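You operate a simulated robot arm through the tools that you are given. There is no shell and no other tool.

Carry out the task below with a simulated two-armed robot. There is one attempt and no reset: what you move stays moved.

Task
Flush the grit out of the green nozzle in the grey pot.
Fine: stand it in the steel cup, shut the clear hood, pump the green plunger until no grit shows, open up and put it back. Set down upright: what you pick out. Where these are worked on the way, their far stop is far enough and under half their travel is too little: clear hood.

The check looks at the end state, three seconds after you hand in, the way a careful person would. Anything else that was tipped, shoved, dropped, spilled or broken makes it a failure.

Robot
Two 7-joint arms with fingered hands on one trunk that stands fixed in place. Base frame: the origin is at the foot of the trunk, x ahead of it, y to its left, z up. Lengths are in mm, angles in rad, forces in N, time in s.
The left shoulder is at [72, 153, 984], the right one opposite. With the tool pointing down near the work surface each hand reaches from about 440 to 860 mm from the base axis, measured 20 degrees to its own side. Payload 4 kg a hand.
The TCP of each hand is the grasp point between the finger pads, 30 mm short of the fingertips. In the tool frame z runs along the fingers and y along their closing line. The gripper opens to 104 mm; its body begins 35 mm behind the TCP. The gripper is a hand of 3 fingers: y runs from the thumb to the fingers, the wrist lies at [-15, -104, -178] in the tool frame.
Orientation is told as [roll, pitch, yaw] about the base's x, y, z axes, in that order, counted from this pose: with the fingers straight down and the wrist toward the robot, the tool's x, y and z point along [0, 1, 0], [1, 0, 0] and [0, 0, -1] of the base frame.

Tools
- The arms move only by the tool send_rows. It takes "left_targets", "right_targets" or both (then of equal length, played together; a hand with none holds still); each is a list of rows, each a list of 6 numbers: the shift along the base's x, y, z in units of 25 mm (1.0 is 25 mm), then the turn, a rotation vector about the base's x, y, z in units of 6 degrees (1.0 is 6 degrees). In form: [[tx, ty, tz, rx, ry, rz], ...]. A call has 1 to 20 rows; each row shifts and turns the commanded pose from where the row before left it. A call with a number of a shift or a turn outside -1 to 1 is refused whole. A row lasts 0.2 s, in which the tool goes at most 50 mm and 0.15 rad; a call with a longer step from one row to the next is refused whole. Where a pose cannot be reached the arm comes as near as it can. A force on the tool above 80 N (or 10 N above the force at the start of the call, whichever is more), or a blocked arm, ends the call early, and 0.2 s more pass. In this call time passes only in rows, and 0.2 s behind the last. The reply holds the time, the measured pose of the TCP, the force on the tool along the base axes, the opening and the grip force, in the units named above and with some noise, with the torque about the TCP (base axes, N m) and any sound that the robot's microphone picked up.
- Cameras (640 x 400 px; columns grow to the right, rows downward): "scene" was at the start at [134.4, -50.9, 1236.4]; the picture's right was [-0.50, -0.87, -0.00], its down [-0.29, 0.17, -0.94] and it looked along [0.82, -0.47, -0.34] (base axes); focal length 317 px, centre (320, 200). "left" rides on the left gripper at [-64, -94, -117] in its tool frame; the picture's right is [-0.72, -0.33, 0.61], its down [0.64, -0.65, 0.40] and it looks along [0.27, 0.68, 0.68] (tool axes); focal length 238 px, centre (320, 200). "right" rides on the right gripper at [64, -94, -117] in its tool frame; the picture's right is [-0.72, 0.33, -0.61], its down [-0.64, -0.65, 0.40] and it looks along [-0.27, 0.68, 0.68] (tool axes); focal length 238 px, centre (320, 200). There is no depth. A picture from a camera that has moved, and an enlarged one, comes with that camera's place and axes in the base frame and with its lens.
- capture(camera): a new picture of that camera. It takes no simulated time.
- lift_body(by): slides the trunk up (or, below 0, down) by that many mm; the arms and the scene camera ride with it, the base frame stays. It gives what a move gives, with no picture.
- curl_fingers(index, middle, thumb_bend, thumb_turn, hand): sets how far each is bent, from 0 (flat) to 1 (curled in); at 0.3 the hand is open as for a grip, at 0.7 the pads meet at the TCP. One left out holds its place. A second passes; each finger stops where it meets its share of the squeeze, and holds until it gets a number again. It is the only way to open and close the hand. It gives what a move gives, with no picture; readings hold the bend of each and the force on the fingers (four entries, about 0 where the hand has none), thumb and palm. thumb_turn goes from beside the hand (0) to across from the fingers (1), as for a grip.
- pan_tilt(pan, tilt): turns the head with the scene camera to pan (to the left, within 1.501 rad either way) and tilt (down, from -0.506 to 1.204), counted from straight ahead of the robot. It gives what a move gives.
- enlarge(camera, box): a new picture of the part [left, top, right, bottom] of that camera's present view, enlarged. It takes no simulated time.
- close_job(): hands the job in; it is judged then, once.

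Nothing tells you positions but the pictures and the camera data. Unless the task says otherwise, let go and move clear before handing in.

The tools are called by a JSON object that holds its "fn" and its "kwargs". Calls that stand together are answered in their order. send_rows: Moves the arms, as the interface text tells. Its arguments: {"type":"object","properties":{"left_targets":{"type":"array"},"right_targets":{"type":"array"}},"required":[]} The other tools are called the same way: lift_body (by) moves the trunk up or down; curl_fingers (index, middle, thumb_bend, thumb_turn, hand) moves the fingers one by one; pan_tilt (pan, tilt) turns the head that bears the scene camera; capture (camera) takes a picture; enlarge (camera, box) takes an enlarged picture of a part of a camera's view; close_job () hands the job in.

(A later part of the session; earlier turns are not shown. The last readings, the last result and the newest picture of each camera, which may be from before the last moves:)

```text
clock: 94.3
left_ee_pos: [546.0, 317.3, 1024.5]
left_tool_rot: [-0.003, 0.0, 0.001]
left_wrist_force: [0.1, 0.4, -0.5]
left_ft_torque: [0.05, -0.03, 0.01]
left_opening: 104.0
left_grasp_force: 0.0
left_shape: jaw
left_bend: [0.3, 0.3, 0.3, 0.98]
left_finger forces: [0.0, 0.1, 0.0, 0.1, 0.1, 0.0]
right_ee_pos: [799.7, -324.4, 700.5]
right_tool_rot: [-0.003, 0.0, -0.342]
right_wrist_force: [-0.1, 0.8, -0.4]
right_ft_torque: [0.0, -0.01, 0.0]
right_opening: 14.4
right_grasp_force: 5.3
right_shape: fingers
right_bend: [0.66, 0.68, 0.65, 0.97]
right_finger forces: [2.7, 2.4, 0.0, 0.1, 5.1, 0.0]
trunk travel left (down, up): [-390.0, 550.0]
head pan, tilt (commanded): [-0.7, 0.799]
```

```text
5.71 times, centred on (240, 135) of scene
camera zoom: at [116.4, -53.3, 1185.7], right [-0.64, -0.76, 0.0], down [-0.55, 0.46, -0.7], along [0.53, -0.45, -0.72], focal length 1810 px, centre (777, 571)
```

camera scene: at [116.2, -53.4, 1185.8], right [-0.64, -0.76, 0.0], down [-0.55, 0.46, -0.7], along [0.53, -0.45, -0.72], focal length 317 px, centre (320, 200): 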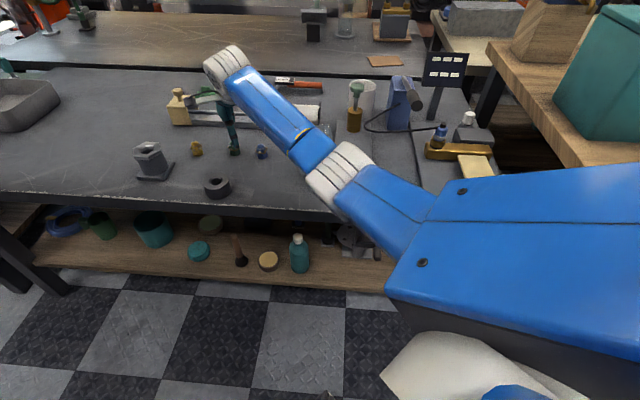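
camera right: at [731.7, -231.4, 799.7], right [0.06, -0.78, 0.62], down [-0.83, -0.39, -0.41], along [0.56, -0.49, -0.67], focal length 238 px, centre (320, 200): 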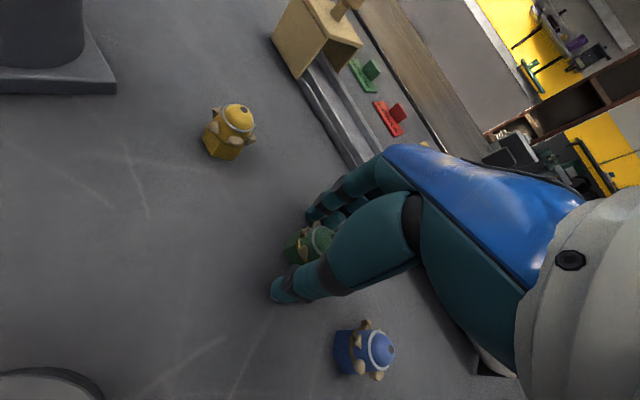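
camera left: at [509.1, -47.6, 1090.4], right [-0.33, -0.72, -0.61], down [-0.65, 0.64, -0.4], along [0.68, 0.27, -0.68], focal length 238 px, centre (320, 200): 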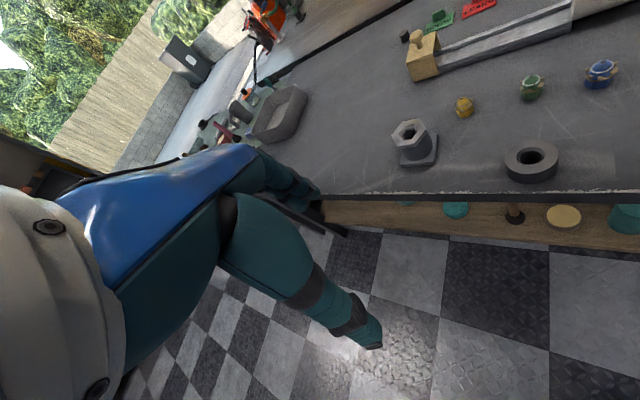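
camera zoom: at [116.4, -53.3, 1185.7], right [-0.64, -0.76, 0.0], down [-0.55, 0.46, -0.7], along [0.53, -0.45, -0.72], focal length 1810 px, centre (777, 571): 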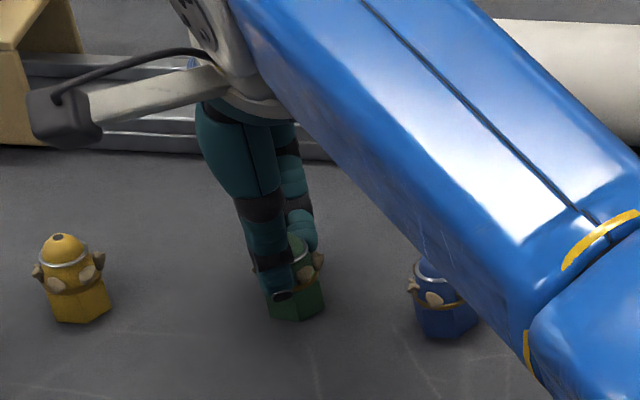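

The high grip holds at 5 N with the tips well above the nozzle's base (TCP = bottom + 55). I'll lift to z≈875, then travel over to the cup turning to yaw ≈ -52°, so the palm stays clear of the hood.

{"fn": "send_rows", "kwargs": {"right_targets": [[0, 0, 0.5, 0, 0, 0], [0, 0, 0.8, 0, 0, 0], [0, 0, 1, 0, 0, 0], [0, 0, 1, 0, 0, 0], [0, 0, 1, 0, 0, 0], [0, 0, 1, 0, 0, 0], [0, 0, 1, 0, 0, 0], [0, 0, 0.7, 0, 0, 0]]}}

{"fn": "enlarge", "kwargs": {"camera": "right", "box": [240, 160, 400, 340]}}

```text
clock: 96.1
left_ee_pos: [544.3, 317.5, 1022.7]
left_tool_rot: [-0.002, 0.001, -0.001]
left_wrist_force: [0.4, 0.4, -0.6]
left_ft_torque: [0.01, -0.02, -0.04]
left_opening: 103.8
left_grasp_force: 0.0
left_shape: jaw
left_bend: [0.3, 0.3, 0.3, 0.98]
left_finger forces: [0.1, 0.0, 0.1, 0.0, 0.1, 0.0]
right_ee_pos: [799.3, -325.0, 876.1]
right_tool_rot: [-0.002, 0.001, -0.342]
right_wrist_force: [-0.6, -0.2, -0.4]
right_ft_torque: [0.01, 0.0, 0.04]
right_opening: 14.2
right_grasp_force: 5.4
right_shape: fingers
right_bend: [0.66, 0.68, 0.65, 0.97]
right_finger forces: [2.8, 2.3, 0.0, 0.0, 5.0, 0.1]
trunk travel left (down, up): [-390.0, 550.0]
head pan, tilt (commanded): [-0.7, 0.799]
```

```text
2.22 times, centred on (320, 250) of right
camera zoom: at [732.4, -232.6, 992.1], right [0.07, -0.79, 0.62], down [-0.83, -0.39, -0.4], along [0.55, -0.48, -0.68], focal length 530 px, centre (320, 89)
```

zoom: 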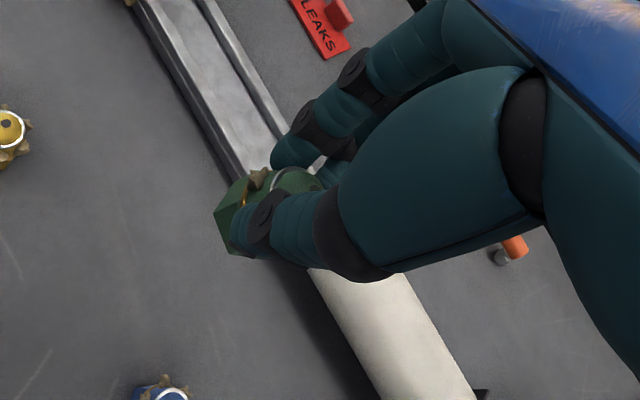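

{"fn": "send_rows", "kwargs": {"right_targets": [[-0.8, -0.51, 0, 0, 0, -0.39], [-0.8, -0.51, 0, 0, 0, -0.39], [-0.8, -0.51, 0, 0, 0, -0.39], [-0.8, -0.51, 0, 0, 0, -0.39], [-0.8, -0.51, 0, 0, 0, -0.39], [-0.8, -0.51, 0, 0, 0, -0.39], [-0.8, -0.51, 0, 0, 0, -0.39], [-0.8, -0.51, 0, 0, 0, -0.39], [-0.8, -0.51, 0, 0, 0, -0.39], [-0.8, -0.51, 0, 0, 0, -0.39], [-0.8, -0.51, 0, 0, 0, -0.39], [-0.8, -0.51, 0, 0, 0, -0.39], [-0.8, -0.51, 0, 0, 0, -0.39], [-0.76, -0.51, 0, 0, 0, -0.39]]}}

{"fn": "capture", "kwargs": {"camera": "right"}}

{"fn": "capture", "kwargs": {"camera": "scene"}}

```text
clock: 99.1
left_ee_pos: [543.5, 316.3, 1025.0]
left_tool_rot: [-0.001, 0.0, 0.001]
left_wrist_force: [0.5, -0.2, 0.3]
left_ft_torque: [0.03, -0.03, 0.0]
left_opening: 103.7
left_grasp_force: 0.1
left_shape: jaw
left_bend: [0.3, 0.3, 0.3, 0.98]
left_finger forces: [0.1, 0.0, 0.0, 0.1, 0.0, 0.1]
right_ee_pos: [520.2, -502.9, 876.8]
right_tool_rot: [-0.002, 0.001, -0.913]
right_wrist_force: [0.0, 0.1, -0.3]
right_ft_torque: [0.02, -0.02, 0.02]
right_opening: 14.1
right_grasp_force: 5.2
right_shape: fingers
right_bend: [0.66, 0.68, 0.65, 0.97]
right_finger forces: [2.7, 2.2, 0.1, 0.1, 4.9, 0.0]
trunk travel left (down, up): [-390.0, 550.0]
head pan, tilt (commanded): [-0.7, 0.799]
```

```text
taken
camera right: at [513.0, -390.2, 993.0], right [-0.37, -0.7, 0.61], down [-0.91, 0.13, -0.4], along [0.2, -0.71, -0.68], focal length 238 px, centre (320, 200)
```

right: 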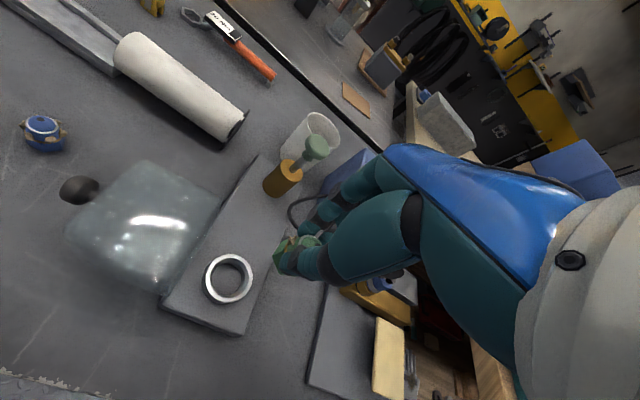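

```text
taken
camera scene: at [114.6, -54.5, 1185.9], right [-0.64, -0.77, 0.0], down [-0.55, 0.46, -0.7], along [0.53, -0.45, -0.72], focal length 317 px, centre (320, 200)
```

scene: 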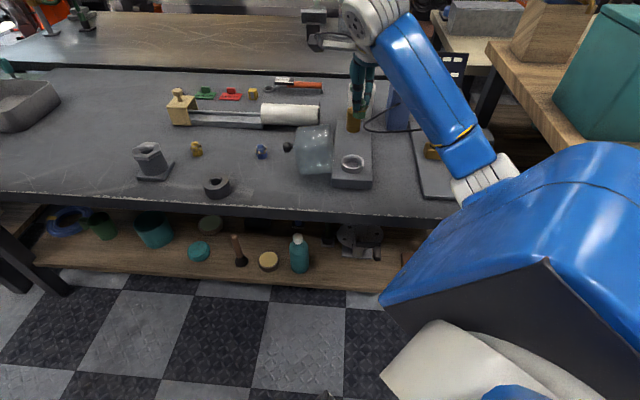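

The nozzle is over the cup area with the grip holding. I'll measure the ring from this camera for precise alignment.

{"fn": "enlarge", "kwargs": {"camera": "right", "box": [180, 220, 340, 340]}}

{"fn": "enlarge", "kwargs": {"camera": "scene", "box": [290, 80, 400, 200]}}

{"fn": "enlarge", "kwargs": {"camera": "right", "box": [50, 140, 260, 310]}}

```text
3.33 times, centred on (260, 280) of right
camera zoom: at [513.0, -390.2, 993.0], right [-0.37, -0.7, 0.61], down [-0.91, 0.13, -0.4], along [0.2, -0.71, -0.68], focal length 794 px, centre (520, -67)
```

zoom: 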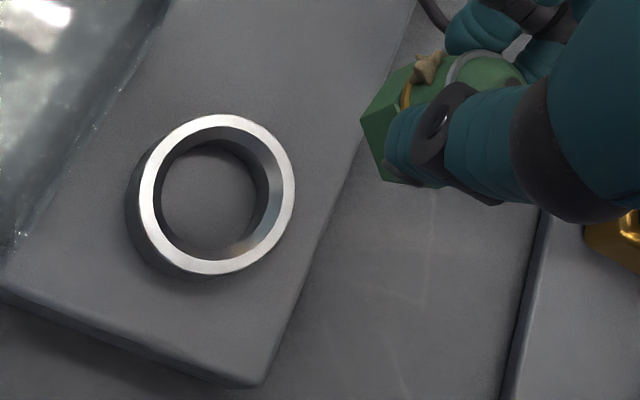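

```text
3.33 times, centred on (345, 140) of scene
camera zoom: at [114.6, -54.5, 1185.9], right [-0.64, -0.77, 0.0], down [-0.55, 0.46, -0.7], along [0.53, -0.45, -0.72], focal length 1056 px, centre (237, 400)
```

zoom: 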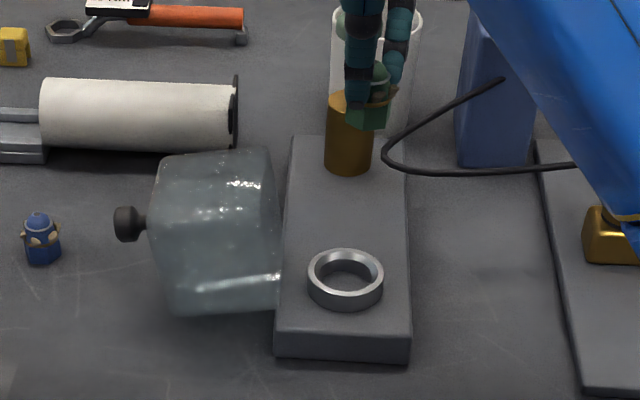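

```text
2.35 times, centred on (155, 225) of right
camera zoom: at [513.0, -390.2, 993.0], right [-0.37, -0.7, 0.61], down [-0.91, 0.13, -0.4], along [0.2, -0.71, -0.68], focal length 561 px, centre (708, 141)
```

zoom: 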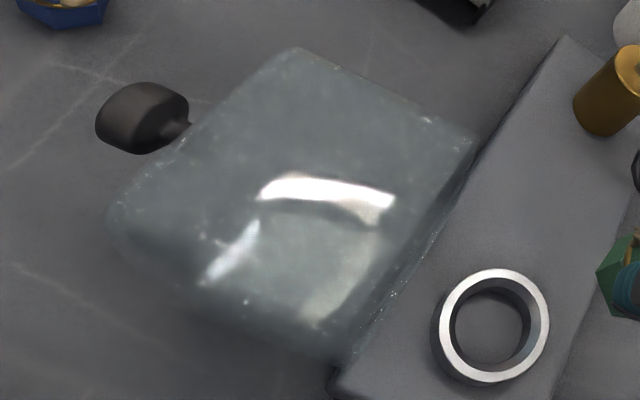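

Cup centre refined to ≈(524, -504), with a ~40 mm bore. Shifting a few mm and descending to just above the ring.

{"fn": "send_rows", "kwargs": {"right_targets": [[0.14, -0.04, 0, 0, 0, 0], [0, 0, -0.9, 0, 0, 0], [0, 0, -0.9, 0, 0, 0], [0, 0, -0.9, 0, 0, 0], [0, 0, -0.9, 0, 0, 0], [0, 0, -0.7, 0, 0, 0]]}}

{"fn": "capture", "kwargs": {"camera": "right"}}

{"fn": "enlarge", "kwargs": {"camera": "scene", "box": [290, 80, 400, 200]}}

{"fn": "enlarge", "kwargs": {"camera": "right", "box": [230, 170, 370, 310]}}

```text
clock: 100.5
left_ee_pos: [545.1, 317.1, 1024.1]
left_tool_rot: [0.001, 0.002, 0.001]
left_wrist_force: [0.7, 0.0, 0.3]
left_ft_torque: [0.0, 0.03, 0.0]
left_opening: 103.9
left_grasp_force: 0.0
left_shape: jaw
left_bend: [0.3, 0.3, 0.3, 0.98]
left_finger forces: [0.0, 0.0, 0.0, 0.1, 0.0, 0.0]
right_ee_pos: [523.7, -505.2, 767.5]
right_tool_rot: [-0.003, 0.001, -0.915]
right_wrist_force: [0.4, 0.4, -0.3]
right_ft_torque: [-0.01, 0.02, 0.02]
right_opening: 14.0
right_grasp_force: 4.5
right_shape: fingers
right_bend: [0.66, 0.68, 0.65, 0.97]
right_finger forces: [2.9, 2.1, 0.0, 0.0, 4.8, 0.0]
trunk travel left (down, up): [-390.0, 550.0]
head pan, tilt (commanded): [-0.7, 0.799]
```

```text
taken
camera right: at [517.2, -392.0, 883.7], right [-0.37, -0.7, 0.62], down [-0.91, 0.13, -0.4], along [0.2, -0.71, -0.68], focal length 238 px, centre (320, 200)
```

right: 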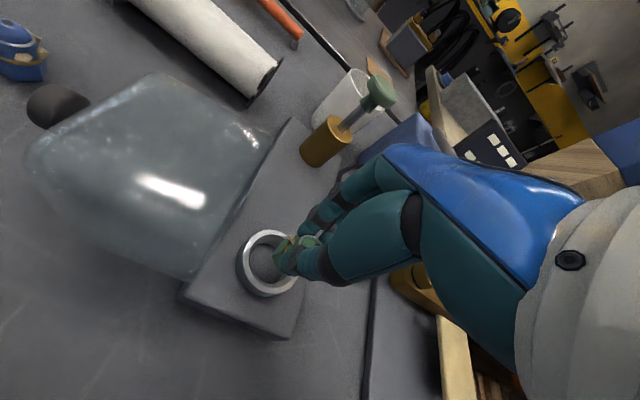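

```text
3.33 times, centred on (345, 140) of scene
camera zoom: at [115.7, -54.5, 1185.8], right [-0.64, -0.76, 0.0], down [-0.55, 0.46, -0.7], along [0.53, -0.45, -0.72], focal length 1056 px, centre (237, 400)
```

zoom: 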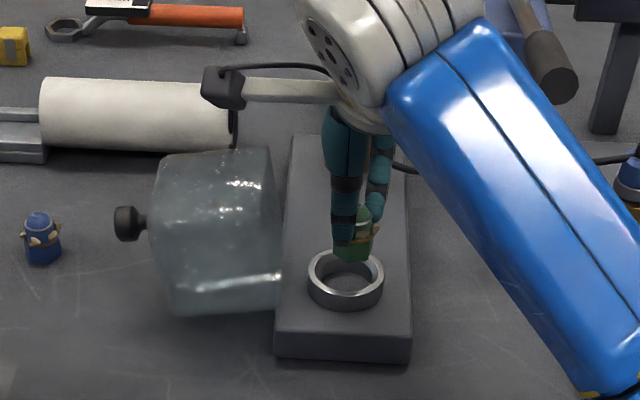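

```text
2.86 times, centred on (300, 240) of right
camera zoom: at [517.2, -392.0, 883.7], right [-0.37, -0.7, 0.62], down [-0.91, 0.13, -0.4], along [0.2, -0.71, -0.68], focal length 681 px, centre (377, 86)
```

zoom: 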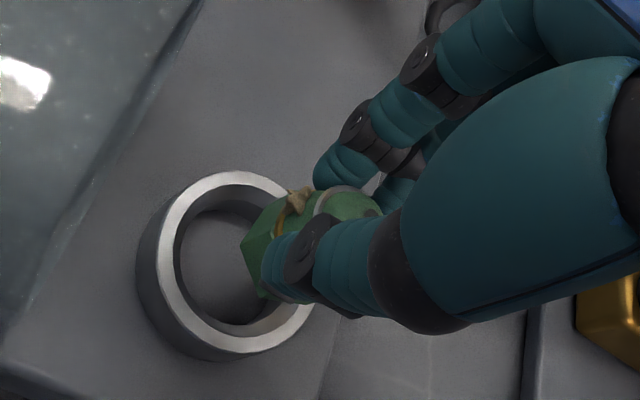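

Both cameras agree the nozzle should shift about (+2.6, +4) mm to be centred on the ring. Correcting, then lowering into the cup with attention to forces.

{"fn": "send_rows", "kwargs": {"right_targets": [[0.1, 0.16, 0, 0, 0, 0], [0, 0, -0.4, 0, 0, 0]]}}

{"fn": "enlarge", "kwargs": {"camera": "scene", "box": [310, 120, 390, 190]}}

{"fn": "enlarge", "kwargs": {"camera": "right", "box": [230, 170, 370, 310]}}

```text
clock: 101.1
left_ee_pos: [544.4, 316.1, 1024.3]
left_tool_rot: [0.0, 0.0, 0.001]
left_wrist_force: [0.7, 0.6, -0.6]
left_ft_torque: [-0.03, 0.01, 0.0]
left_opening: 103.7
left_grasp_force: 0.1
left_shape: jaw
left_bend: [0.3, 0.3, 0.3, 0.98]
left_finger forces: [0.1, 0.1, 0.1, 0.1, 0.0, 0.1]
right_ee_pos: [526.2, -502.5, 758.0]
right_tool_rot: [-0.001, 0.001, -0.915]
right_wrist_force: [0.2, -1.1, -0.3]
right_ft_torque: [0.02, -0.02, 0.0]
right_opening: 13.8
right_grasp_force: 4.8
right_shape: fingers
right_bend: [0.66, 0.68, 0.65, 0.97]
right_finger forces: [2.8, 2.2, 0.1, 0.0, 4.7, 0.0]
trunk travel left (down, up): [-390.0, 550.0]
head pan, tilt (commanded): [-0.7, 0.799]
```

```text
5.71 times, centred on (350, 155) of scene
camera zoom: at [115.5, -54.4, 1185.8], right [-0.64, -0.76, 0.0], down [-0.55, 0.46, -0.7], along [0.53, -0.45, -0.72], focal length 1810 px, centre (149, 457)
```

zoom: 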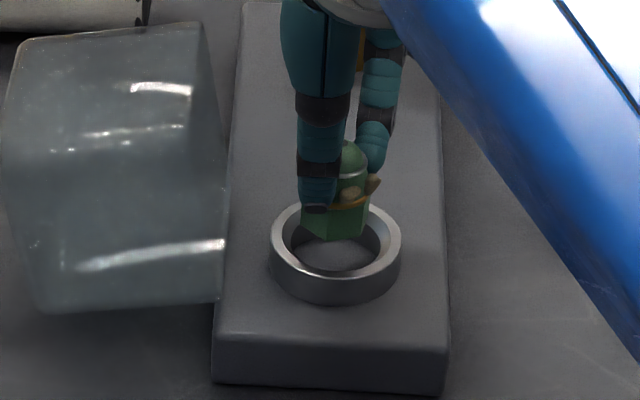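

```text
2.86 times, centred on (300, 240) of right
camera zoom: at [519.7, -388.2, 874.2], right [-0.37, -0.7, 0.62], down [-0.91, 0.13, -0.4], along [0.2, -0.71, -0.68], focal length 681 px, centre (377, 86)
```

zoom: 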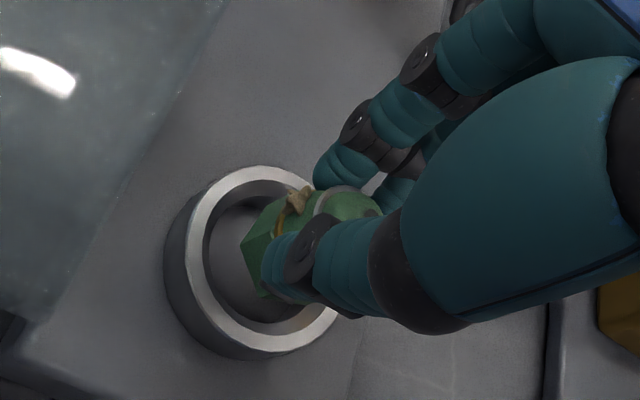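

Nozzle is centred over the bore. Lowering in small steps to just above the cup floor.

{"fn": "send_rows", "kwargs": {"right_targets": [[0.02, 0.03, -0.3, 0, 0, 0], [0, 0, -0.3, 0, 0, 0]]}}

{"fn": "enlarge", "kwargs": {"camera": "scene", "box": [310, 120, 390, 190]}}

{"fn": "enlarge", "kwargs": {"camera": "right", "box": [230, 170, 370, 310]}}

```text
clock: 101.7
left_ee_pos: [544.6, 317.9, 1023.5]
left_tool_rot: [0.0, 0.001, -0.001]
left_wrist_force: [0.1, 0.2, 0.5]
left_ft_torque: [-0.04, -0.01, -0.01]
left_opening: 103.8
left_grasp_force: 0.0
left_shape: jaw
left_bend: [0.3, 0.3, 0.3, 0.98]
left_finger forces: [0.0, 0.0, 0.0, 0.0, 0.0, 0.0]
right_ee_pos: [526.8, -502.0, 742.8]
right_tool_rot: [-0.001, -0.002, -0.915]
right_wrist_force: [0.1, 0.8, -0.1]
right_ft_torque: [-0.03, 0.0, 0.0]
right_opening: 13.8
right_grasp_force: 4.8
right_shape: fingers
right_bend: [0.66, 0.68, 0.65, 0.97]
right_finger forces: [2.8, 2.1, 0.1, 0.0, 4.9, 0.0]
trunk travel left (down, up): [-390.0, 550.0]
head pan, tilt (commanded): [-0.7, 0.799]
```

```text
5.71 times, centred on (350, 155) of scene
camera zoom: at [115.5, -54.3, 1185.8], right [-0.64, -0.76, 0.0], down [-0.55, 0.46, -0.7], along [0.53, -0.45, -0.72], focal length 1810 px, centre (149, 457)
```

zoom: 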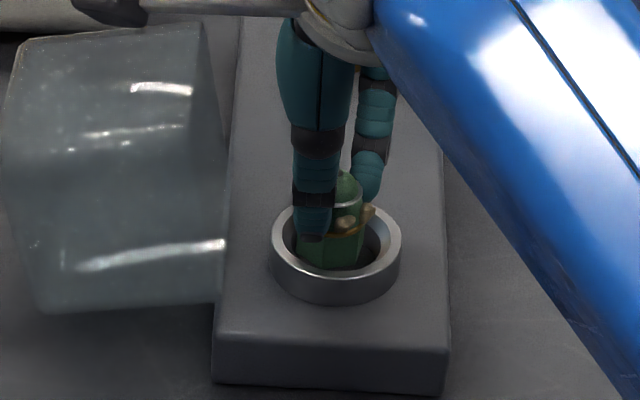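

```text
2.86 times, centred on (300, 240) of right
camera zoom: at [520.3, -387.6, 859.1], right [-0.37, -0.7, 0.62], down [-0.91, 0.13, -0.4], along [0.2, -0.71, -0.68], focal length 681 px, centre (377, 86)
```

zoom: 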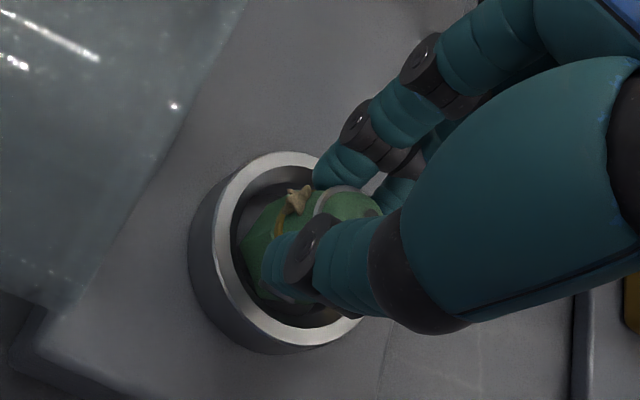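

{"fn": "send_rows", "kwargs": {"right_targets": [[0, 0, -0.12, 0, 0, 0]]}}

{"fn": "send_rows", "kwargs": {"right_targets": [[0, 0, -0.06, 0, 0, 0]]}}

{"fn": "enlarge", "kwargs": {"camera": "scene", "box": [310, 120, 390, 190]}}

```text
clock: 102.1
left_ee_pos: [544.1, 316.7, 1024.2]
left_tool_rot: [-0.003, 0.001, 0.001]
left_wrist_force: [-0.3, -0.5, 0.4]
left_ft_torque: [-0.04, 0.01, 0.06]
left_opening: 103.6
left_grasp_force: 0.0
left_shape: jaw
left_bend: [0.3, 0.3, 0.3, 0.98]
left_finger forces: [0.0, 0.0, 0.1, 0.0, 0.0, 0.0]
right_ee_pos: [527.0, -502.1, 740.7]
right_tool_rot: [-0.001, -0.002, -0.916]
right_wrist_force: [3.1, -4.0, 5.6]
right_ft_torque: [-0.09, -0.02, 0.02]
right_opening: 13.8
right_grasp_force: 6.8
right_shape: fingers
right_bend: [0.66, 0.68, 0.66, 0.97]
right_finger forces: [4.4, 4.3, 0.0, 0.0, 5.1, 0.0]
trunk travel left (down, up): [-390.0, 550.0]
head pan, tilt (commanded): [-0.7, 0.799]
```

```text
clock: 102.5
left_ee_pos: [545.1, 317.0, 1025.3]
left_tool_rot: [-0.003, 0.001, -0.001]
left_wrist_force: [-0.2, -0.1, -0.7]
left_ft_torque: [0.0, 0.02, -0.07]
left_opening: 103.9
left_grasp_force: 0.1
left_shape: jaw
left_bend: [0.3, 0.3, 0.3, 0.98]
left_finger forces: [0.0, 0.0, 0.1, 0.0, 0.1, 0.0]
right_ee_pos: [527.1, -502.0, 741.2]
right_tool_rot: [-0.001, -0.005, -0.914]
right_wrist_force: [3.2, -5.0, 8.7]
right_ft_torque: [-0.14, -0.07, -0.01]
right_opening: 13.6
right_grasp_force: 8.8
right_shape: fingers
right_bend: [0.65, 0.67, 0.67, 0.97]
right_finger forces: [5.7, 5.1, 0.0, 0.0, 5.7, 0.1]
trunk travel left (down, up): [-390.0, 550.0]
head pan, tilt (commanded): [-0.7, 0.799]
```

```text
5.71 times, centred on (350, 155) of scene
camera zoom: at [114.7, -53.9, 1186.0], right [-0.64, -0.76, 0.0], down [-0.55, 0.46, -0.7], along [0.53, -0.45, -0.72], focal length 1810 px, centre (149, 457)
```

zoom: 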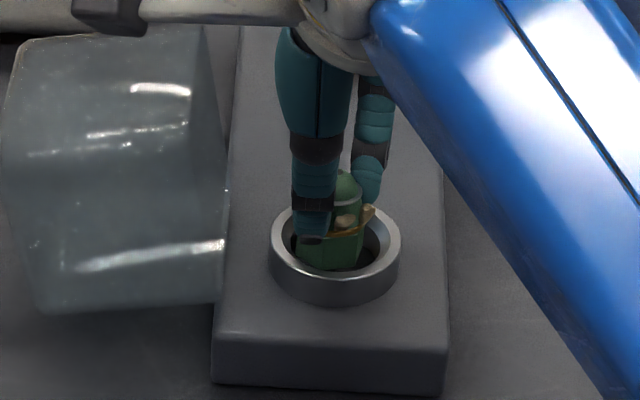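

Contact felt at TCP≈741, so the nozzle is on (or within a mm of) the cup floor. I'll ease off slightly and open the fingers a little.

{"fn": "send_rows", "kwargs": {"right_targets": [[0, 0, 0.08, 0, 0, 0]]}}

{"fn": "curl_fingers", "kwargs": {"hand": "right", "index": 0.62, "middle": 0.62, "thumb_bend": 0.62}}

{"fn": "enlarge", "kwargs": {"camera": "scene", "box": [310, 120, 390, 190]}}

{"fn": "enlarge", "kwargs": {"camera": "right", "box": [230, 170, 370, 310]}}

```text
clock: 102.9
left_ee_pos: [544.9, 317.6, 1023.5]
left_tool_rot: [0.0, 0.0, 0.001]
left_wrist_force: [0.1, -0.2, 0.4]
left_ft_torque: [0.0, -0.02, 0.0]
left_opening: 104.0
left_grasp_force: 0.1
left_shape: jaw
left_bend: [0.3, 0.3, 0.3, 0.98]
left_finger forces: [0.0, 0.0, 0.0, 0.0, 0.0, 0.0]
right_ee_pos: [527.4, -501.1, 740.8]
right_tool_rot: [-0.003, 0.001, -0.915]
right_wrist_force: [2.3, -4.2, 4.8]
right_ft_torque: [-0.07, -0.07, 0.07]
right_opening: 13.7
right_grasp_force: 7.1
right_shape: fingers
right_bend: [0.65, 0.67, 0.67, 0.97]
right_finger forces: [5.1, 4.9, 0.1, 0.0, 5.1, 0.0]
trunk travel left (down, up): [-390.0, 550.0]
head pan, tilt (commanded): [-0.7, 0.799]
```

```text
clock: 103.9
left_ee_pos: [545.0, 317.1, 1023.1]
left_tool_rot: [0.0, 0.0, -0.001]
left_wrist_force: [-0.3, 0.2, -0.4]
left_ft_torque: [0.02, 0.0, 0.02]
left_opening: 103.8
left_grasp_force: 0.1
left_shape: jaw
left_bend: [0.3, 0.3, 0.3, 0.98]
left_finger forces: [0.0, 0.1, 0.0, 0.0, 0.0, 0.0]
right_ee_pos: [527.8, -500.2, 740.2]
right_tool_rot: [-0.002, 0.001, -0.915]
right_wrist_force: [-0.6, -0.4, -0.9]
right_ft_torque: [-0.04, 0.0, 0.0]
right_opening: 21.3
right_grasp_force: 0.1
right_shape: fingers
right_bend: [0.62, 0.62, 0.62, 0.97]
right_finger forces: [0.2, 0.0, 0.1, 0.1, 0.0, 0.0]
trunk travel left (down, up): [-390.0, 550.0]
head pan, tilt (commanded): [-0.7, 0.799]
```

```text
5.71 times, centred on (350, 155) of scene
camera zoom: at [115.5, -54.2, 1185.8], right [-0.64, -0.76, 0.0], down [-0.55, 0.46, -0.7], along [0.53, -0.45, -0.72], focal length 1810 px, centre (149, 457)
```

zoom: 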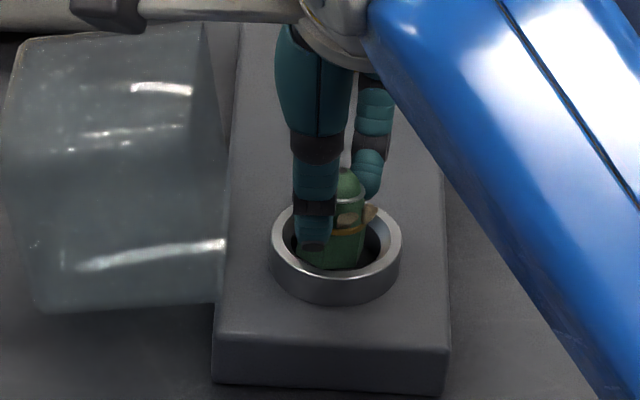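

```text
2.86 times, centred on (300, 240) of right
camera zoom: at [520.6, -387.0, 856.8], right [-0.37, -0.7, 0.62], down [-0.91, 0.13, -0.4], along [0.2, -0.71, -0.68], focal length 681 px, centre (377, 86)
```

zoom: 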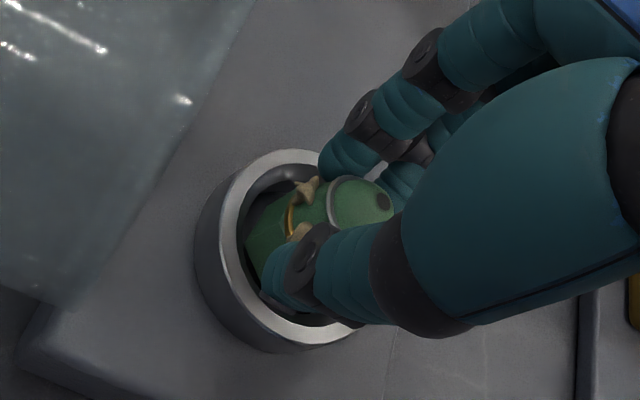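

Released with no residual forces, and the nozzle stands upright in the cup. I'll rise a few mm, open wider, then lift clear.

{"fn": "send_rows", "kwargs": {"right_targets": [[0, 0, 0.12, 0, 0, 0]]}}

{"fn": "curl_fingers", "kwargs": {"hand": "right", "index": 0.57, "middle": 0.57, "thumb_bend": 0.57}}

{"fn": "enlarge", "kwargs": {"camera": "scene", "box": [310, 120, 390, 190]}}

{"fn": "enlarge", "kwargs": {"camera": "right", "box": [230, 170, 370, 310]}}

```text
clock: 104.3
left_ee_pos: [544.7, 316.8, 1023.5]
left_tool_rot: [0.0, 0.001, 0.002]
left_wrist_force: [-0.6, 0.3, 0.2]
left_ft_torque: [-0.03, -0.01, 0.02]
left_opening: 103.7
left_grasp_force: 0.1
left_shape: jaw
left_bend: [0.3, 0.3, 0.3, 0.98]
left_finger forces: [0.1, 0.0, 0.1, 0.0, 0.0, 0.1]
right_ee_pos: [527.2, -501.0, 744.3]
right_tool_rot: [-0.004, 0.001, -0.915]
right_wrist_force: [0.2, -1.1, 0.0]
right_ft_torque: [0.0, 0.0, 0.0]
right_opening: 21.1
right_grasp_force: 0.1
right_shape: fingers
right_bend: [0.62, 0.62, 0.62, 0.97]
right_finger forces: [0.0, 0.1, 0.1, 0.0, 0.0, 0.1]
trunk travel left (down, up): [-390.0, 550.0]
head pan, tilt (commanded): [-0.7, 0.799]
```

```text
clock: 105.3
left_ee_pos: [545.1, 316.9, 1023.6]
left_tool_rot: [0.0, -0.001, 0.0]
left_wrist_force: [-0.6, 0.0, 0.4]
left_ft_torque: [0.01, -0.03, -0.02]
left_opening: 103.9
left_grasp_force: 0.1
left_shape: jaw
left_bend: [0.3, 0.3, 0.3, 0.98]
left_finger forces: [0.0, 0.0, 0.1, 0.0, 0.0, 0.1]
right_ee_pos: [526.5, -499.8, 743.6]
right_tool_rot: [-0.002, -0.001, -0.915]
right_wrist_force: [-0.3, -0.3, -0.4]
right_ft_torque: [0.0, 0.0, -0.01]
right_opening: 35.6
right_grasp_force: 0.0
right_shape: fingers
right_bend: [0.56, 0.56, 0.56, 0.97]
right_finger forces: [0.1, 0.0, 0.1, 0.0, 0.1, 0.0]
trunk travel left (down, up): [-390.0, 550.0]
head pan, tilt (commanded): [-0.7, 0.799]
```

```text
5.71 times, centred on (350, 155) of scene
camera zoom: at [115.5, -54.2, 1185.8], right [-0.64, -0.76, 0.0], down [-0.55, 0.46, -0.7], along [0.53, -0.45, -0.72], focal length 1810 px, centre (149, 457)
```

zoom: 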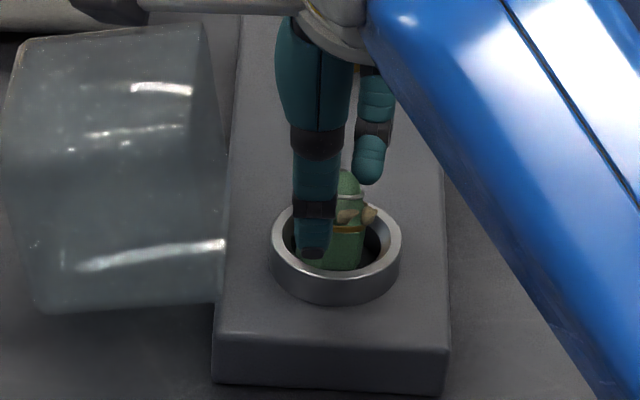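

```text
2.86 times, centred on (300, 240) of right
camera zoom: at [520.7, -387.1, 859.7], right [-0.37, -0.7, 0.62], down [-0.91, 0.13, -0.4], along [0.2, -0.71, -0.68], focal length 681 px, centre (377, 86)
```

zoom: 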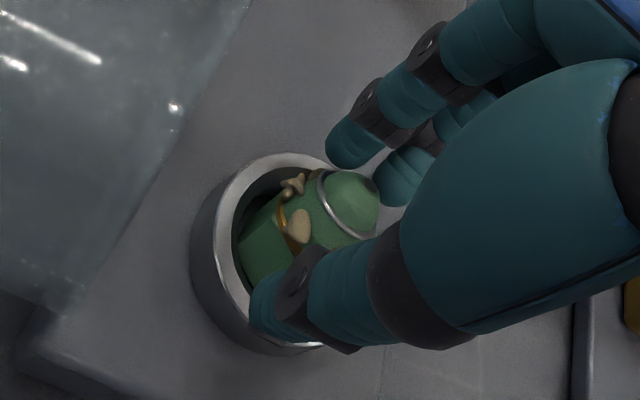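

{"fn": "send_rows", "kwargs": {"right_targets": [[0, 0, 0.5, 0, 0, 0], [0, 0, 0.8, 0, 0, 0], [0, 0, 1, 0, 0, 0], [0, 0, 1, 0, 0, 0], [0, 0, 1, 0, 0, 0]]}}

{"fn": "capture", "kwargs": {"camera": "right"}}

{"fn": "enlarge", "kwargs": {"camera": "right", "box": [50, 100, 300, 330]}}

{"fn": "enlarge", "kwargs": {"camera": "scene", "box": [280, 110, 390, 200]}}

```text
clock: 106.5
left_ee_pos: [542.9, 316.9, 1025.6]
left_tool_rot: [0.002, 0.001, 0.0]
left_wrist_force: [0.0, -0.4, -0.5]
left_ft_torque: [-0.01, 0.0, -0.01]
left_opening: 103.7
left_grasp_force: 0.1
left_shape: jaw
left_bend: [0.3, 0.3, 0.3, 0.98]
left_finger forces: [0.1, 0.0, 0.0, 0.0, 0.1, 0.1]
right_ee_pos: [527.0, -500.2, 851.4]
right_tool_rot: [-0.002, 0.001, -0.915]
right_wrist_force: [-0.1, 0.3, -0.4]
right_ft_torque: [0.01, -0.01, 0.02]
right_opening: 36.2
right_grasp_force: 0.0
right_shape: fingers
right_bend: [0.56, 0.56, 0.56, 0.97]
right_finger forces: [0.0, 0.1, 0.0, 0.1, 0.0, 0.0]
trunk travel left (down, up): [-390.0, 550.0]
head pan, tilt (commanded): [-0.7, 0.799]
```

```text
taken
camera right: at [520.1, -386.3, 967.6], right [-0.37, -0.7, 0.61], down [-0.91, 0.13, -0.4], along [0.2, -0.71, -0.68], focal length 238 px, centre (320, 200)
```

right: 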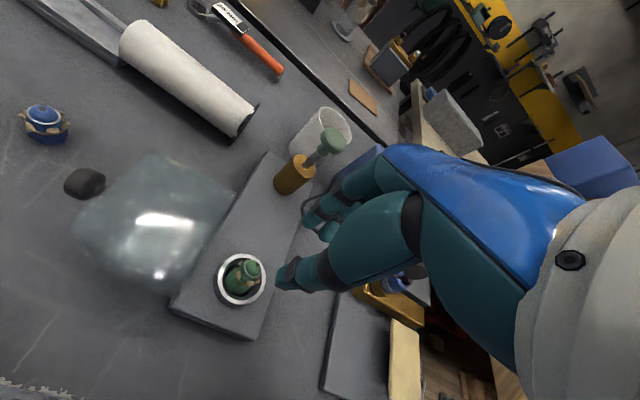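

```text
1.74 times, centred on (175, 215) of right
camera zoom: at [520.1, -386.3, 967.6], right [-0.37, -0.7, 0.61], down [-0.91, 0.13, -0.4], along [0.2, -0.71, -0.68], focal length 414 px, centre (572, 174)
```

zoom: 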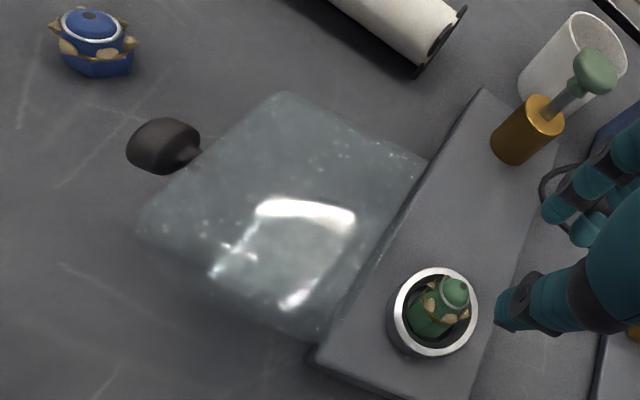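

```text
4.44 times, centred on (335, 155) of scene
camera zoom: at [114.6, -54.5, 1185.8], right [-0.64, -0.77, 0.0], down [-0.55, 0.46, -0.7], along [0.53, -0.45, -0.72], focal length 1408 px, centre (253, 400)
```

zoom: 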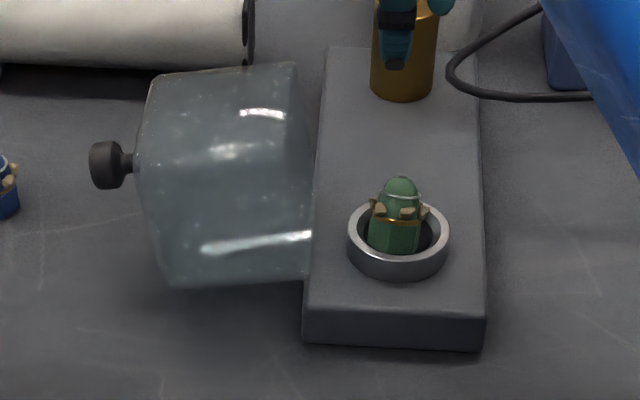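

The green nozzle stands upright and centred in the cup. Next is the hood: its knob sits near (633, -389, 737) and the station is at 45°, so I'll approach with the closing line parallel to the hinge and the hand tilted outward 30°.

{"fn": "curl_fingers", "kwargs": {"hand": "right", "index": 0.5, "middle": 0.5, "thumb_bend": 0.5}}

{"fn": "send_rows", "kwargs": {"right_targets": [[0.635, 0.66, 0, -0.44, 0.44, 0.155], [0.635, 0.66, 0, -0.44, 0.44, 0.155], [0.635, 0.66, 0, -0.44, 0.44, 0.155], [0.635, 0.66, 0, -0.44, 0.44, 0.155], [0.635, 0.66, 0, -0.44, 0.44, 0.155], [0.635, 0.66, 0, -0.44, 0.44, 0.155], [0.635, 0.66, 0, -0.44, 0.44, 0.155], [0.635, 0.66, 0, -0.44, 0.44, 0.155]]}}

{"fn": "capture", "kwargs": {"camera": "right"}}

{"fn": "capture", "kwargs": {"camera": "scene"}}

```text
clock: 107.5
left_ee_pos: [545.5, 316.7, 1024.0]
left_tool_rot: [0.0, 0.001, 0.0]
left_wrist_force: [-0.1, 0.2, 0.3]
left_ft_torque: [0.0, 0.02, 0.02]
left_opening: 103.7
left_grasp_force: 0.1
left_shape: jaw
left_bend: [0.3, 0.3, 0.3, 0.98]
left_finger forces: [0.0, 0.0, 0.0, 0.0, 0.1, 0.0]
right_ee_pos: [527.0, -499.4, 850.7]
right_tool_rot: [-0.001, 0.001, -0.915]
right_wrist_force: [-0.2, 0.5, -1.1]
right_ft_torque: [-0.02, -0.01, 0.01]
right_opening: 51.4
right_grasp_force: 0.0
right_shape: fingers
right_bend: [0.5, 0.5, 0.5, 0.97]
right_finger forces: [0.0, 0.0, 0.0, 0.0, 0.0, 0.0]
trunk travel left (down, up): [-390.0, 550.0]
head pan, tilt (commanded): [-0.7, 0.799]
```

```text
clock: 109.3
left_ee_pos: [545.7, 318.6, 1022.9]
left_tool_rot: [-0.002, 0.003, -0.002]
left_wrist_force: [0.1, 0.6, -0.2]
left_ft_torque: [0.0, -0.01, -0.01]
left_opening: 103.9
left_grasp_force: 0.1
left_shape: jaw
left_bend: [0.3, 0.3, 0.3, 0.98]
left_finger forces: [0.0, 0.1, 0.0, 0.1, 0.0, 0.0]
right_ee_pos: [655.1, -366.0, 851.6]
right_tool_rot: [-0.525, -0.035, -0.773]
right_wrist_force: [0.6, -0.2, -0.3]
right_ft_torque: [-0.01, 0.01, 0.02]
right_opening: 51.7
right_grasp_force: 0.1
right_shape: fingers
right_bend: [0.5, 0.5, 0.5, 0.97]
right_finger forces: [0.0, 0.1, 0.1, 0.0, 0.1, 0.0]
trunk travel left (down, up): [-390.0, 550.0]
head pan, tilt (commanded): [-0.7, 0.799]
```

```text
taken
camera right: at [665.3, -218.0, 917.4], right [-0.01, -0.43, 0.9], down [-0.99, -0.09, -0.05], along [0.1, -0.9, -0.43], focal length 238 px, centre (320, 200)
```

right: 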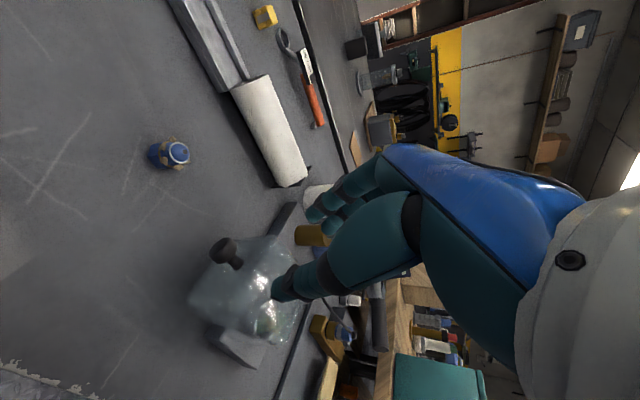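

```text
taken
camera scene: at [117.0, -52.2, 1185.7], right [-0.64, -0.76, 0.0], down [-0.55, 0.46, -0.7], along [0.53, -0.45, -0.72], focal length 317 px, centre (320, 200)
```

scene: 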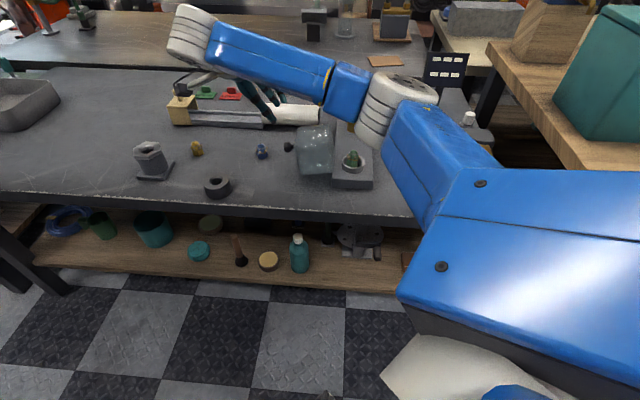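

{"fn": "enlarge", "kwargs": {"camera": "right", "box": [170, 200, 350, 350]}}

{"fn": "enlarge", "kwargs": {"camera": "scene", "box": [230, 60, 390, 200]}}

```text
2.67 times, centred on (260, 275) of right
camera zoom: at [665.3, -218.0, 917.4], right [-0.01, -0.43, 0.9], down [-0.99, -0.09, -0.05], along [0.1, -0.9, -0.43], focal length 636 px, centre (480, 0)
```

zoom: 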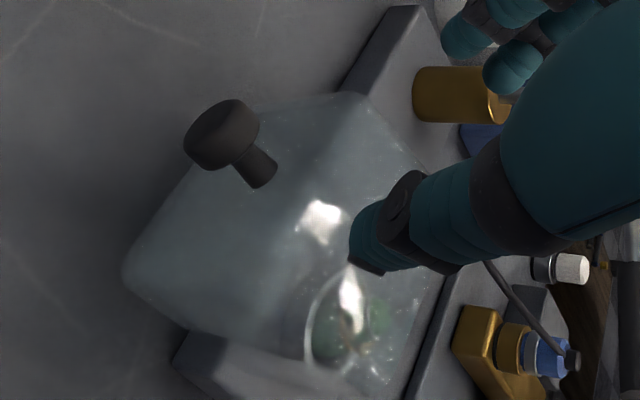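

```text
2.86 times, centred on (310, 130) of scene
camera zoom: at [117.0, -52.2, 1185.7], right [-0.64, -0.76, 0.0], down [-0.55, 0.46, -0.7], along [0.53, -0.45, -0.72], focal length 905 px, centre (349, 400)
```

zoom: 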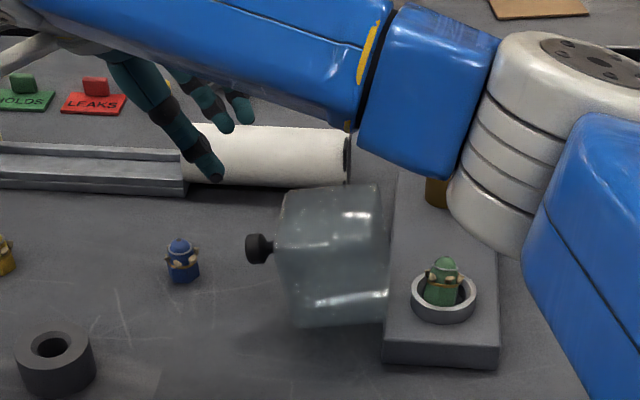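

From here the knob head is at ≈(639, -391, 729) and sits only ~25 mm off the hood's face, so a vertical hand suits better. I'll undo the tilt and hover above the knob with the closing line along the hinge.

{"fn": "send_rows", "kwargs": {"right_targets": [[-0.08, -0.12, 0, 0.4425, -0.4425, 0], [-0.08, -0.12, 0, 0.4425, -0.4425, 0], [-0.08, -0.12, 0, 0.4425, -0.4425, 0], [-0.08, -0.12, 0, 0.4425, -0.4425, 0], [-0.08, -0.12, 0, 0.4425, -0.4425, 0], [-0.08, -0.12, 0, 0.4425, -0.4425, 0], [-0.08, -0.12, 0, 0.4425, -0.4425, 0], [-0.08, -0.12, 0, 0.4425, -0.4425, 0], [0, 0, -0.8, 0, 0, 0], [0, 0, -0.8, 0, 0, 0]]}}

{"fn": "capture", "kwargs": {"camera": "right"}}

{"fn": "enlarge", "kwargs": {"camera": "right", "box": [200, 150, 380, 330]}}

{"fn": "enlarge", "kwargs": {"camera": "scene", "box": [240, 80, 380, 200]}}

```text
clock: 111.5
left_ee_pos: [544.7, 315.4, 1024.4]
left_tool_rot: [0.0, 0.002, 0.001]
left_wrist_force: [0.4, 0.2, 0.6]
left_ft_torque: [0.01, -0.05, 0.0]
left_opening: 103.9
left_grasp_force: 0.1
left_shape: jaw
left_bend: [0.3, 0.3, 0.3, 0.98]
left_finger forces: [0.0, 0.0, 0.0, 0.0, 0.0, 0.0]
right_ee_pos: [638.8, -392.0, 810.6]
right_tool_rot: [0.003, -0.034, -0.791]
right_wrist_force: [-1.3, -0.3, -0.2]
right_ft_torque: [-0.01, 0.04, 0.01]
right_opening: 51.5
right_grasp_force: 0.0
right_shape: fingers
right_bend: [0.5, 0.5, 0.5, 0.97]
right_finger forces: [0.1, 0.0, 0.0, 0.0, 0.0, 0.0]
trunk travel left (down, up): [-390.0, 550.0]
head pan, tilt (commanded): [-0.7, 0.799]
```

```text
taken
camera right: at [614.5, -278.6, 923.9], right [-0.3, -0.72, 0.62], down [-0.9, 0.0, -0.43], along [0.31, -0.69, -0.66], focal length 238 px, centre (320, 200)
```

right: 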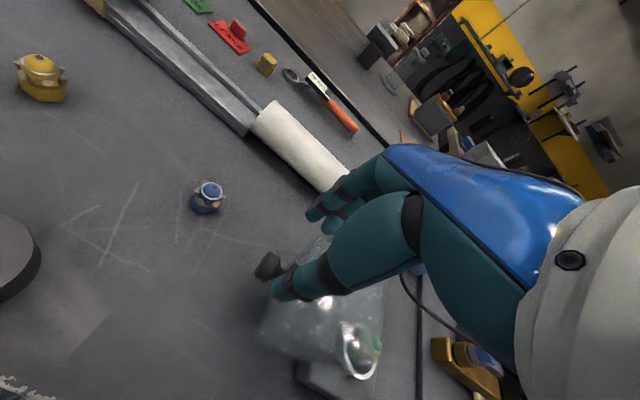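

```text
2.22 times, centred on (290, 240) of right
camera zoom: at [614.5, -278.6, 923.9], right [-0.3, -0.72, 0.62], down [-0.9, 0.0, -0.43], along [0.31, -0.69, -0.66], focal length 530 px, centre (387, 111)
```

zoom: 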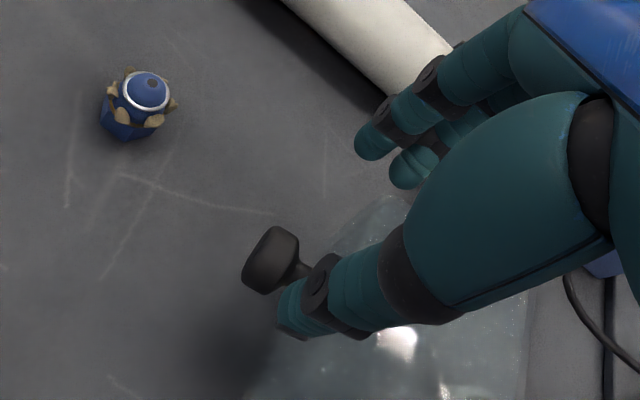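

```text
3.33 times, centred on (310, 140) of scene
camera zoom: at [116.1, -54.2, 1185.8], right [-0.64, -0.76, 0.0], down [-0.55, 0.46, -0.7], along [0.53, -0.45, -0.72], focal length 1056 px, centre (353, 400)
```

zoom: 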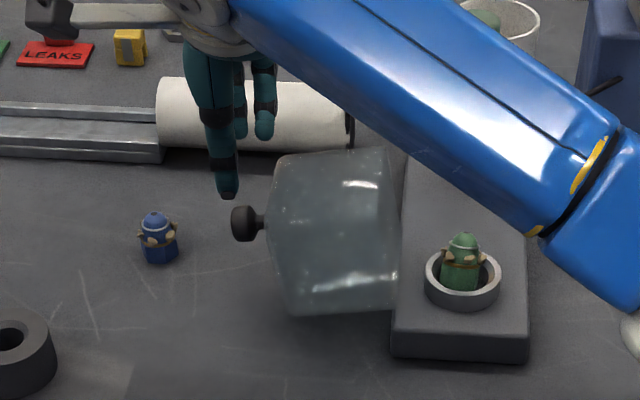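

The knob is directly below the TCP within 2 mm. Descending to straddle it.

{"fn": "send_rows", "kwargs": {"right_targets": [[0.1, 0, -0.8, 0, 0, 0], [0, 0, -0.8, 0, 0, 0], [0, 0, -0.6, 0, 0, 0]]}}

{"fn": "capture", "kwargs": {"camera": "right"}}

{"fn": "enlarge", "kwargs": {"camera": "right", "box": [200, 150, 380, 330]}}

{"fn": "enlarge", "kwargs": {"camera": "scene", "box": [240, 80, 380, 200]}}

```text
clock: 112.3
left_ee_pos: [543.7, 318.0, 1024.2]
left_tool_rot: [-0.002, 0.004, 0.0]
left_wrist_force: [0.0, -0.2, -0.8]
left_ft_torque: [-0.03, -0.02, 0.0]
left_opening: 104.1
left_grasp_force: 0.0
left_shape: jaw
left_bend: [0.3, 0.3, 0.3, 0.98]
left_finger forces: [0.0, 0.0, 0.1, 0.0, 0.0, 0.0]
right_ee_pos: [639.7, -392.4, 756.3]
right_tool_rot: [0.004, -0.034, -0.791]
right_wrist_force: [-0.5, 0.6, 0.0]
right_ft_torque: [-0.01, 0.02, 0.0]
right_opening: 52.0
right_grasp_force: 0.1
right_shape: fingers
right_bend: [0.5, 0.5, 0.5, 0.97]
right_finger forces: [0.1, 0.0, 0.0, 0.1, 0.1, 0.1]
trunk travel left (down, up): [-390.0, 550.0]
head pan, tilt (commanded): [-0.7, 0.799]
```

```text
taken
camera right: at [616.8, -278.0, 868.8], right [-0.3, -0.72, 0.62], down [-0.9, 0.0, -0.43], along [0.31, -0.69, -0.66], focal length 238 px, centre (320, 200)
```

right: 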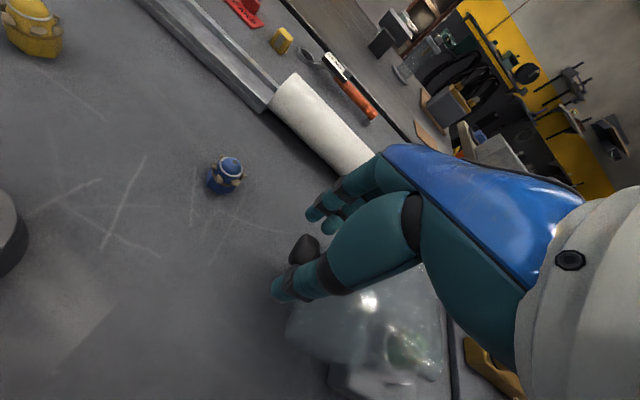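

```text
2.22 times, centred on (290, 240) of right
camera zoom: at [616.8, -278.0, 868.8], right [-0.3, -0.72, 0.62], down [-0.9, 0.0, -0.43], along [0.31, -0.69, -0.66], focal length 530 px, centre (387, 111)
```

zoom: 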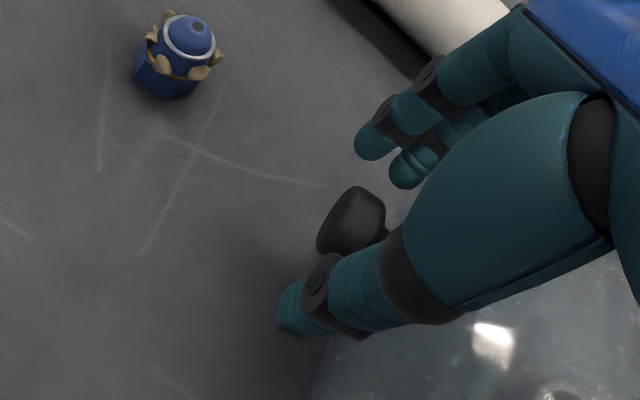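

```text
3.33 times, centred on (310, 140) of scene
camera zoom: at [116.2, -53.9, 1185.7], right [-0.64, -0.76, 0.0], down [-0.55, 0.46, -0.7], along [0.53, -0.45, -0.72], focal length 1056 px, centre (353, 400)
```

zoom: 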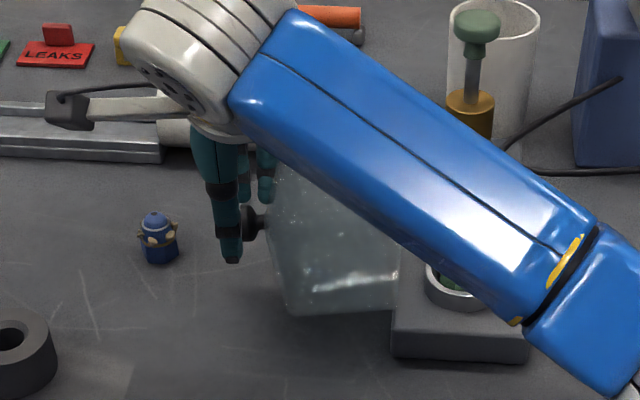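

{"fn": "send_rows", "kwargs": {"right_targets": [[0.03, 0, -0.36, 0, 0, 0]]}}

{"fn": "curl_fingers", "kwargs": {"hand": "right", "index": 0.6, "middle": 0.6, "thumb_bend": 0.6}}

{"fn": "enlarge", "kwargs": {"camera": "right", "box": [200, 150, 380, 330]}}

```text
clock: 112.7
left_ee_pos: [545.3, 315.4, 1023.4]
left_tool_rot: [-0.001, 0.001, 0.0]
left_wrist_force: [0.0, 0.2, 0.4]
left_ft_torque: [0.03, 0.01, 0.0]
left_opening: 103.8
left_grasp_force: 0.1
left_shape: jaw
left_bend: [0.3, 0.3, 0.3, 0.98]
left_finger forces: [0.1, 0.1, 0.0, 0.1, 0.0, 0.0]
right_ee_pos: [641.7, -391.6, 746.8]
right_tool_rot: [0.003, -0.033, -0.792]
right_wrist_force: [-0.7, 0.4, 0.4]
right_ft_torque: [-0.02, -0.03, 0.0]
right_opening: 51.6
right_grasp_force: 0.1
right_shape: fingers
right_bend: [0.5, 0.5, 0.5, 0.97]
right_finger forces: [0.1, 0.0, 0.1, 0.1, 0.1, 0.0]
trunk travel left (down, up): [-390.0, 550.0]
head pan, tilt (commanded): [-0.7, 0.799]
```

```text
clock: 113.7
left_ee_pos: [544.9, 316.9, 1023.2]
left_tool_rot: [-0.002, 0.001, 0.0]
left_wrist_force: [-0.1, 1.1, 0.4]
left_ft_torque: [0.01, -0.02, 0.04]
left_opening: 103.9
left_grasp_force: 0.1
left_shape: jaw
left_bend: [0.3, 0.3, 0.3, 0.98]
left_finger forces: [0.1, 0.1, 0.0, 0.0, 0.0, 0.0]
right_ee_pos: [641.1, -391.8, 747.0]
right_tool_rot: [0.003, -0.033, -0.79]
right_wrist_force: [-0.3, 0.9, -0.5]
right_ft_torque: [-0.01, 0.02, 0.0]
right_opening: 26.8
right_grasp_force: 0.3
right_shape: fingers
right_bend: [0.6, 0.6, 0.6, 0.97]
right_finger forces: [0.1, 0.5, 0.0, 0.1, 0.1, 0.1]
trunk travel left (down, up): [-390.0, 550.0]
head pan, tilt (commanded): [-0.7, 0.799]
```

```text
2.22 times, centred on (290, 240) of right
camera zoom: at [617.5, -277.7, 860.0], right [-0.3, -0.72, 0.62], down [-0.9, 0.0, -0.43], along [0.31, -0.69, -0.66], focal length 530 px, centre (387, 111)
```

zoom: 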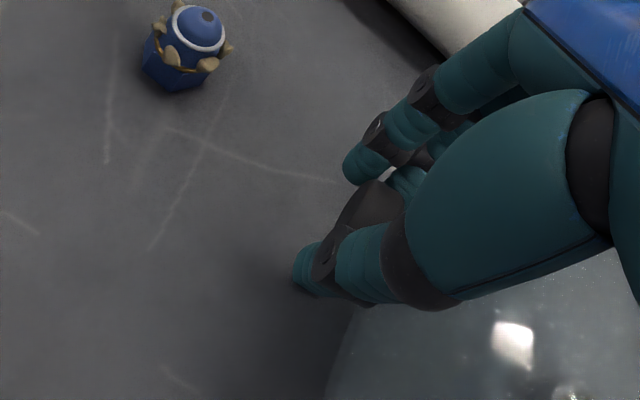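

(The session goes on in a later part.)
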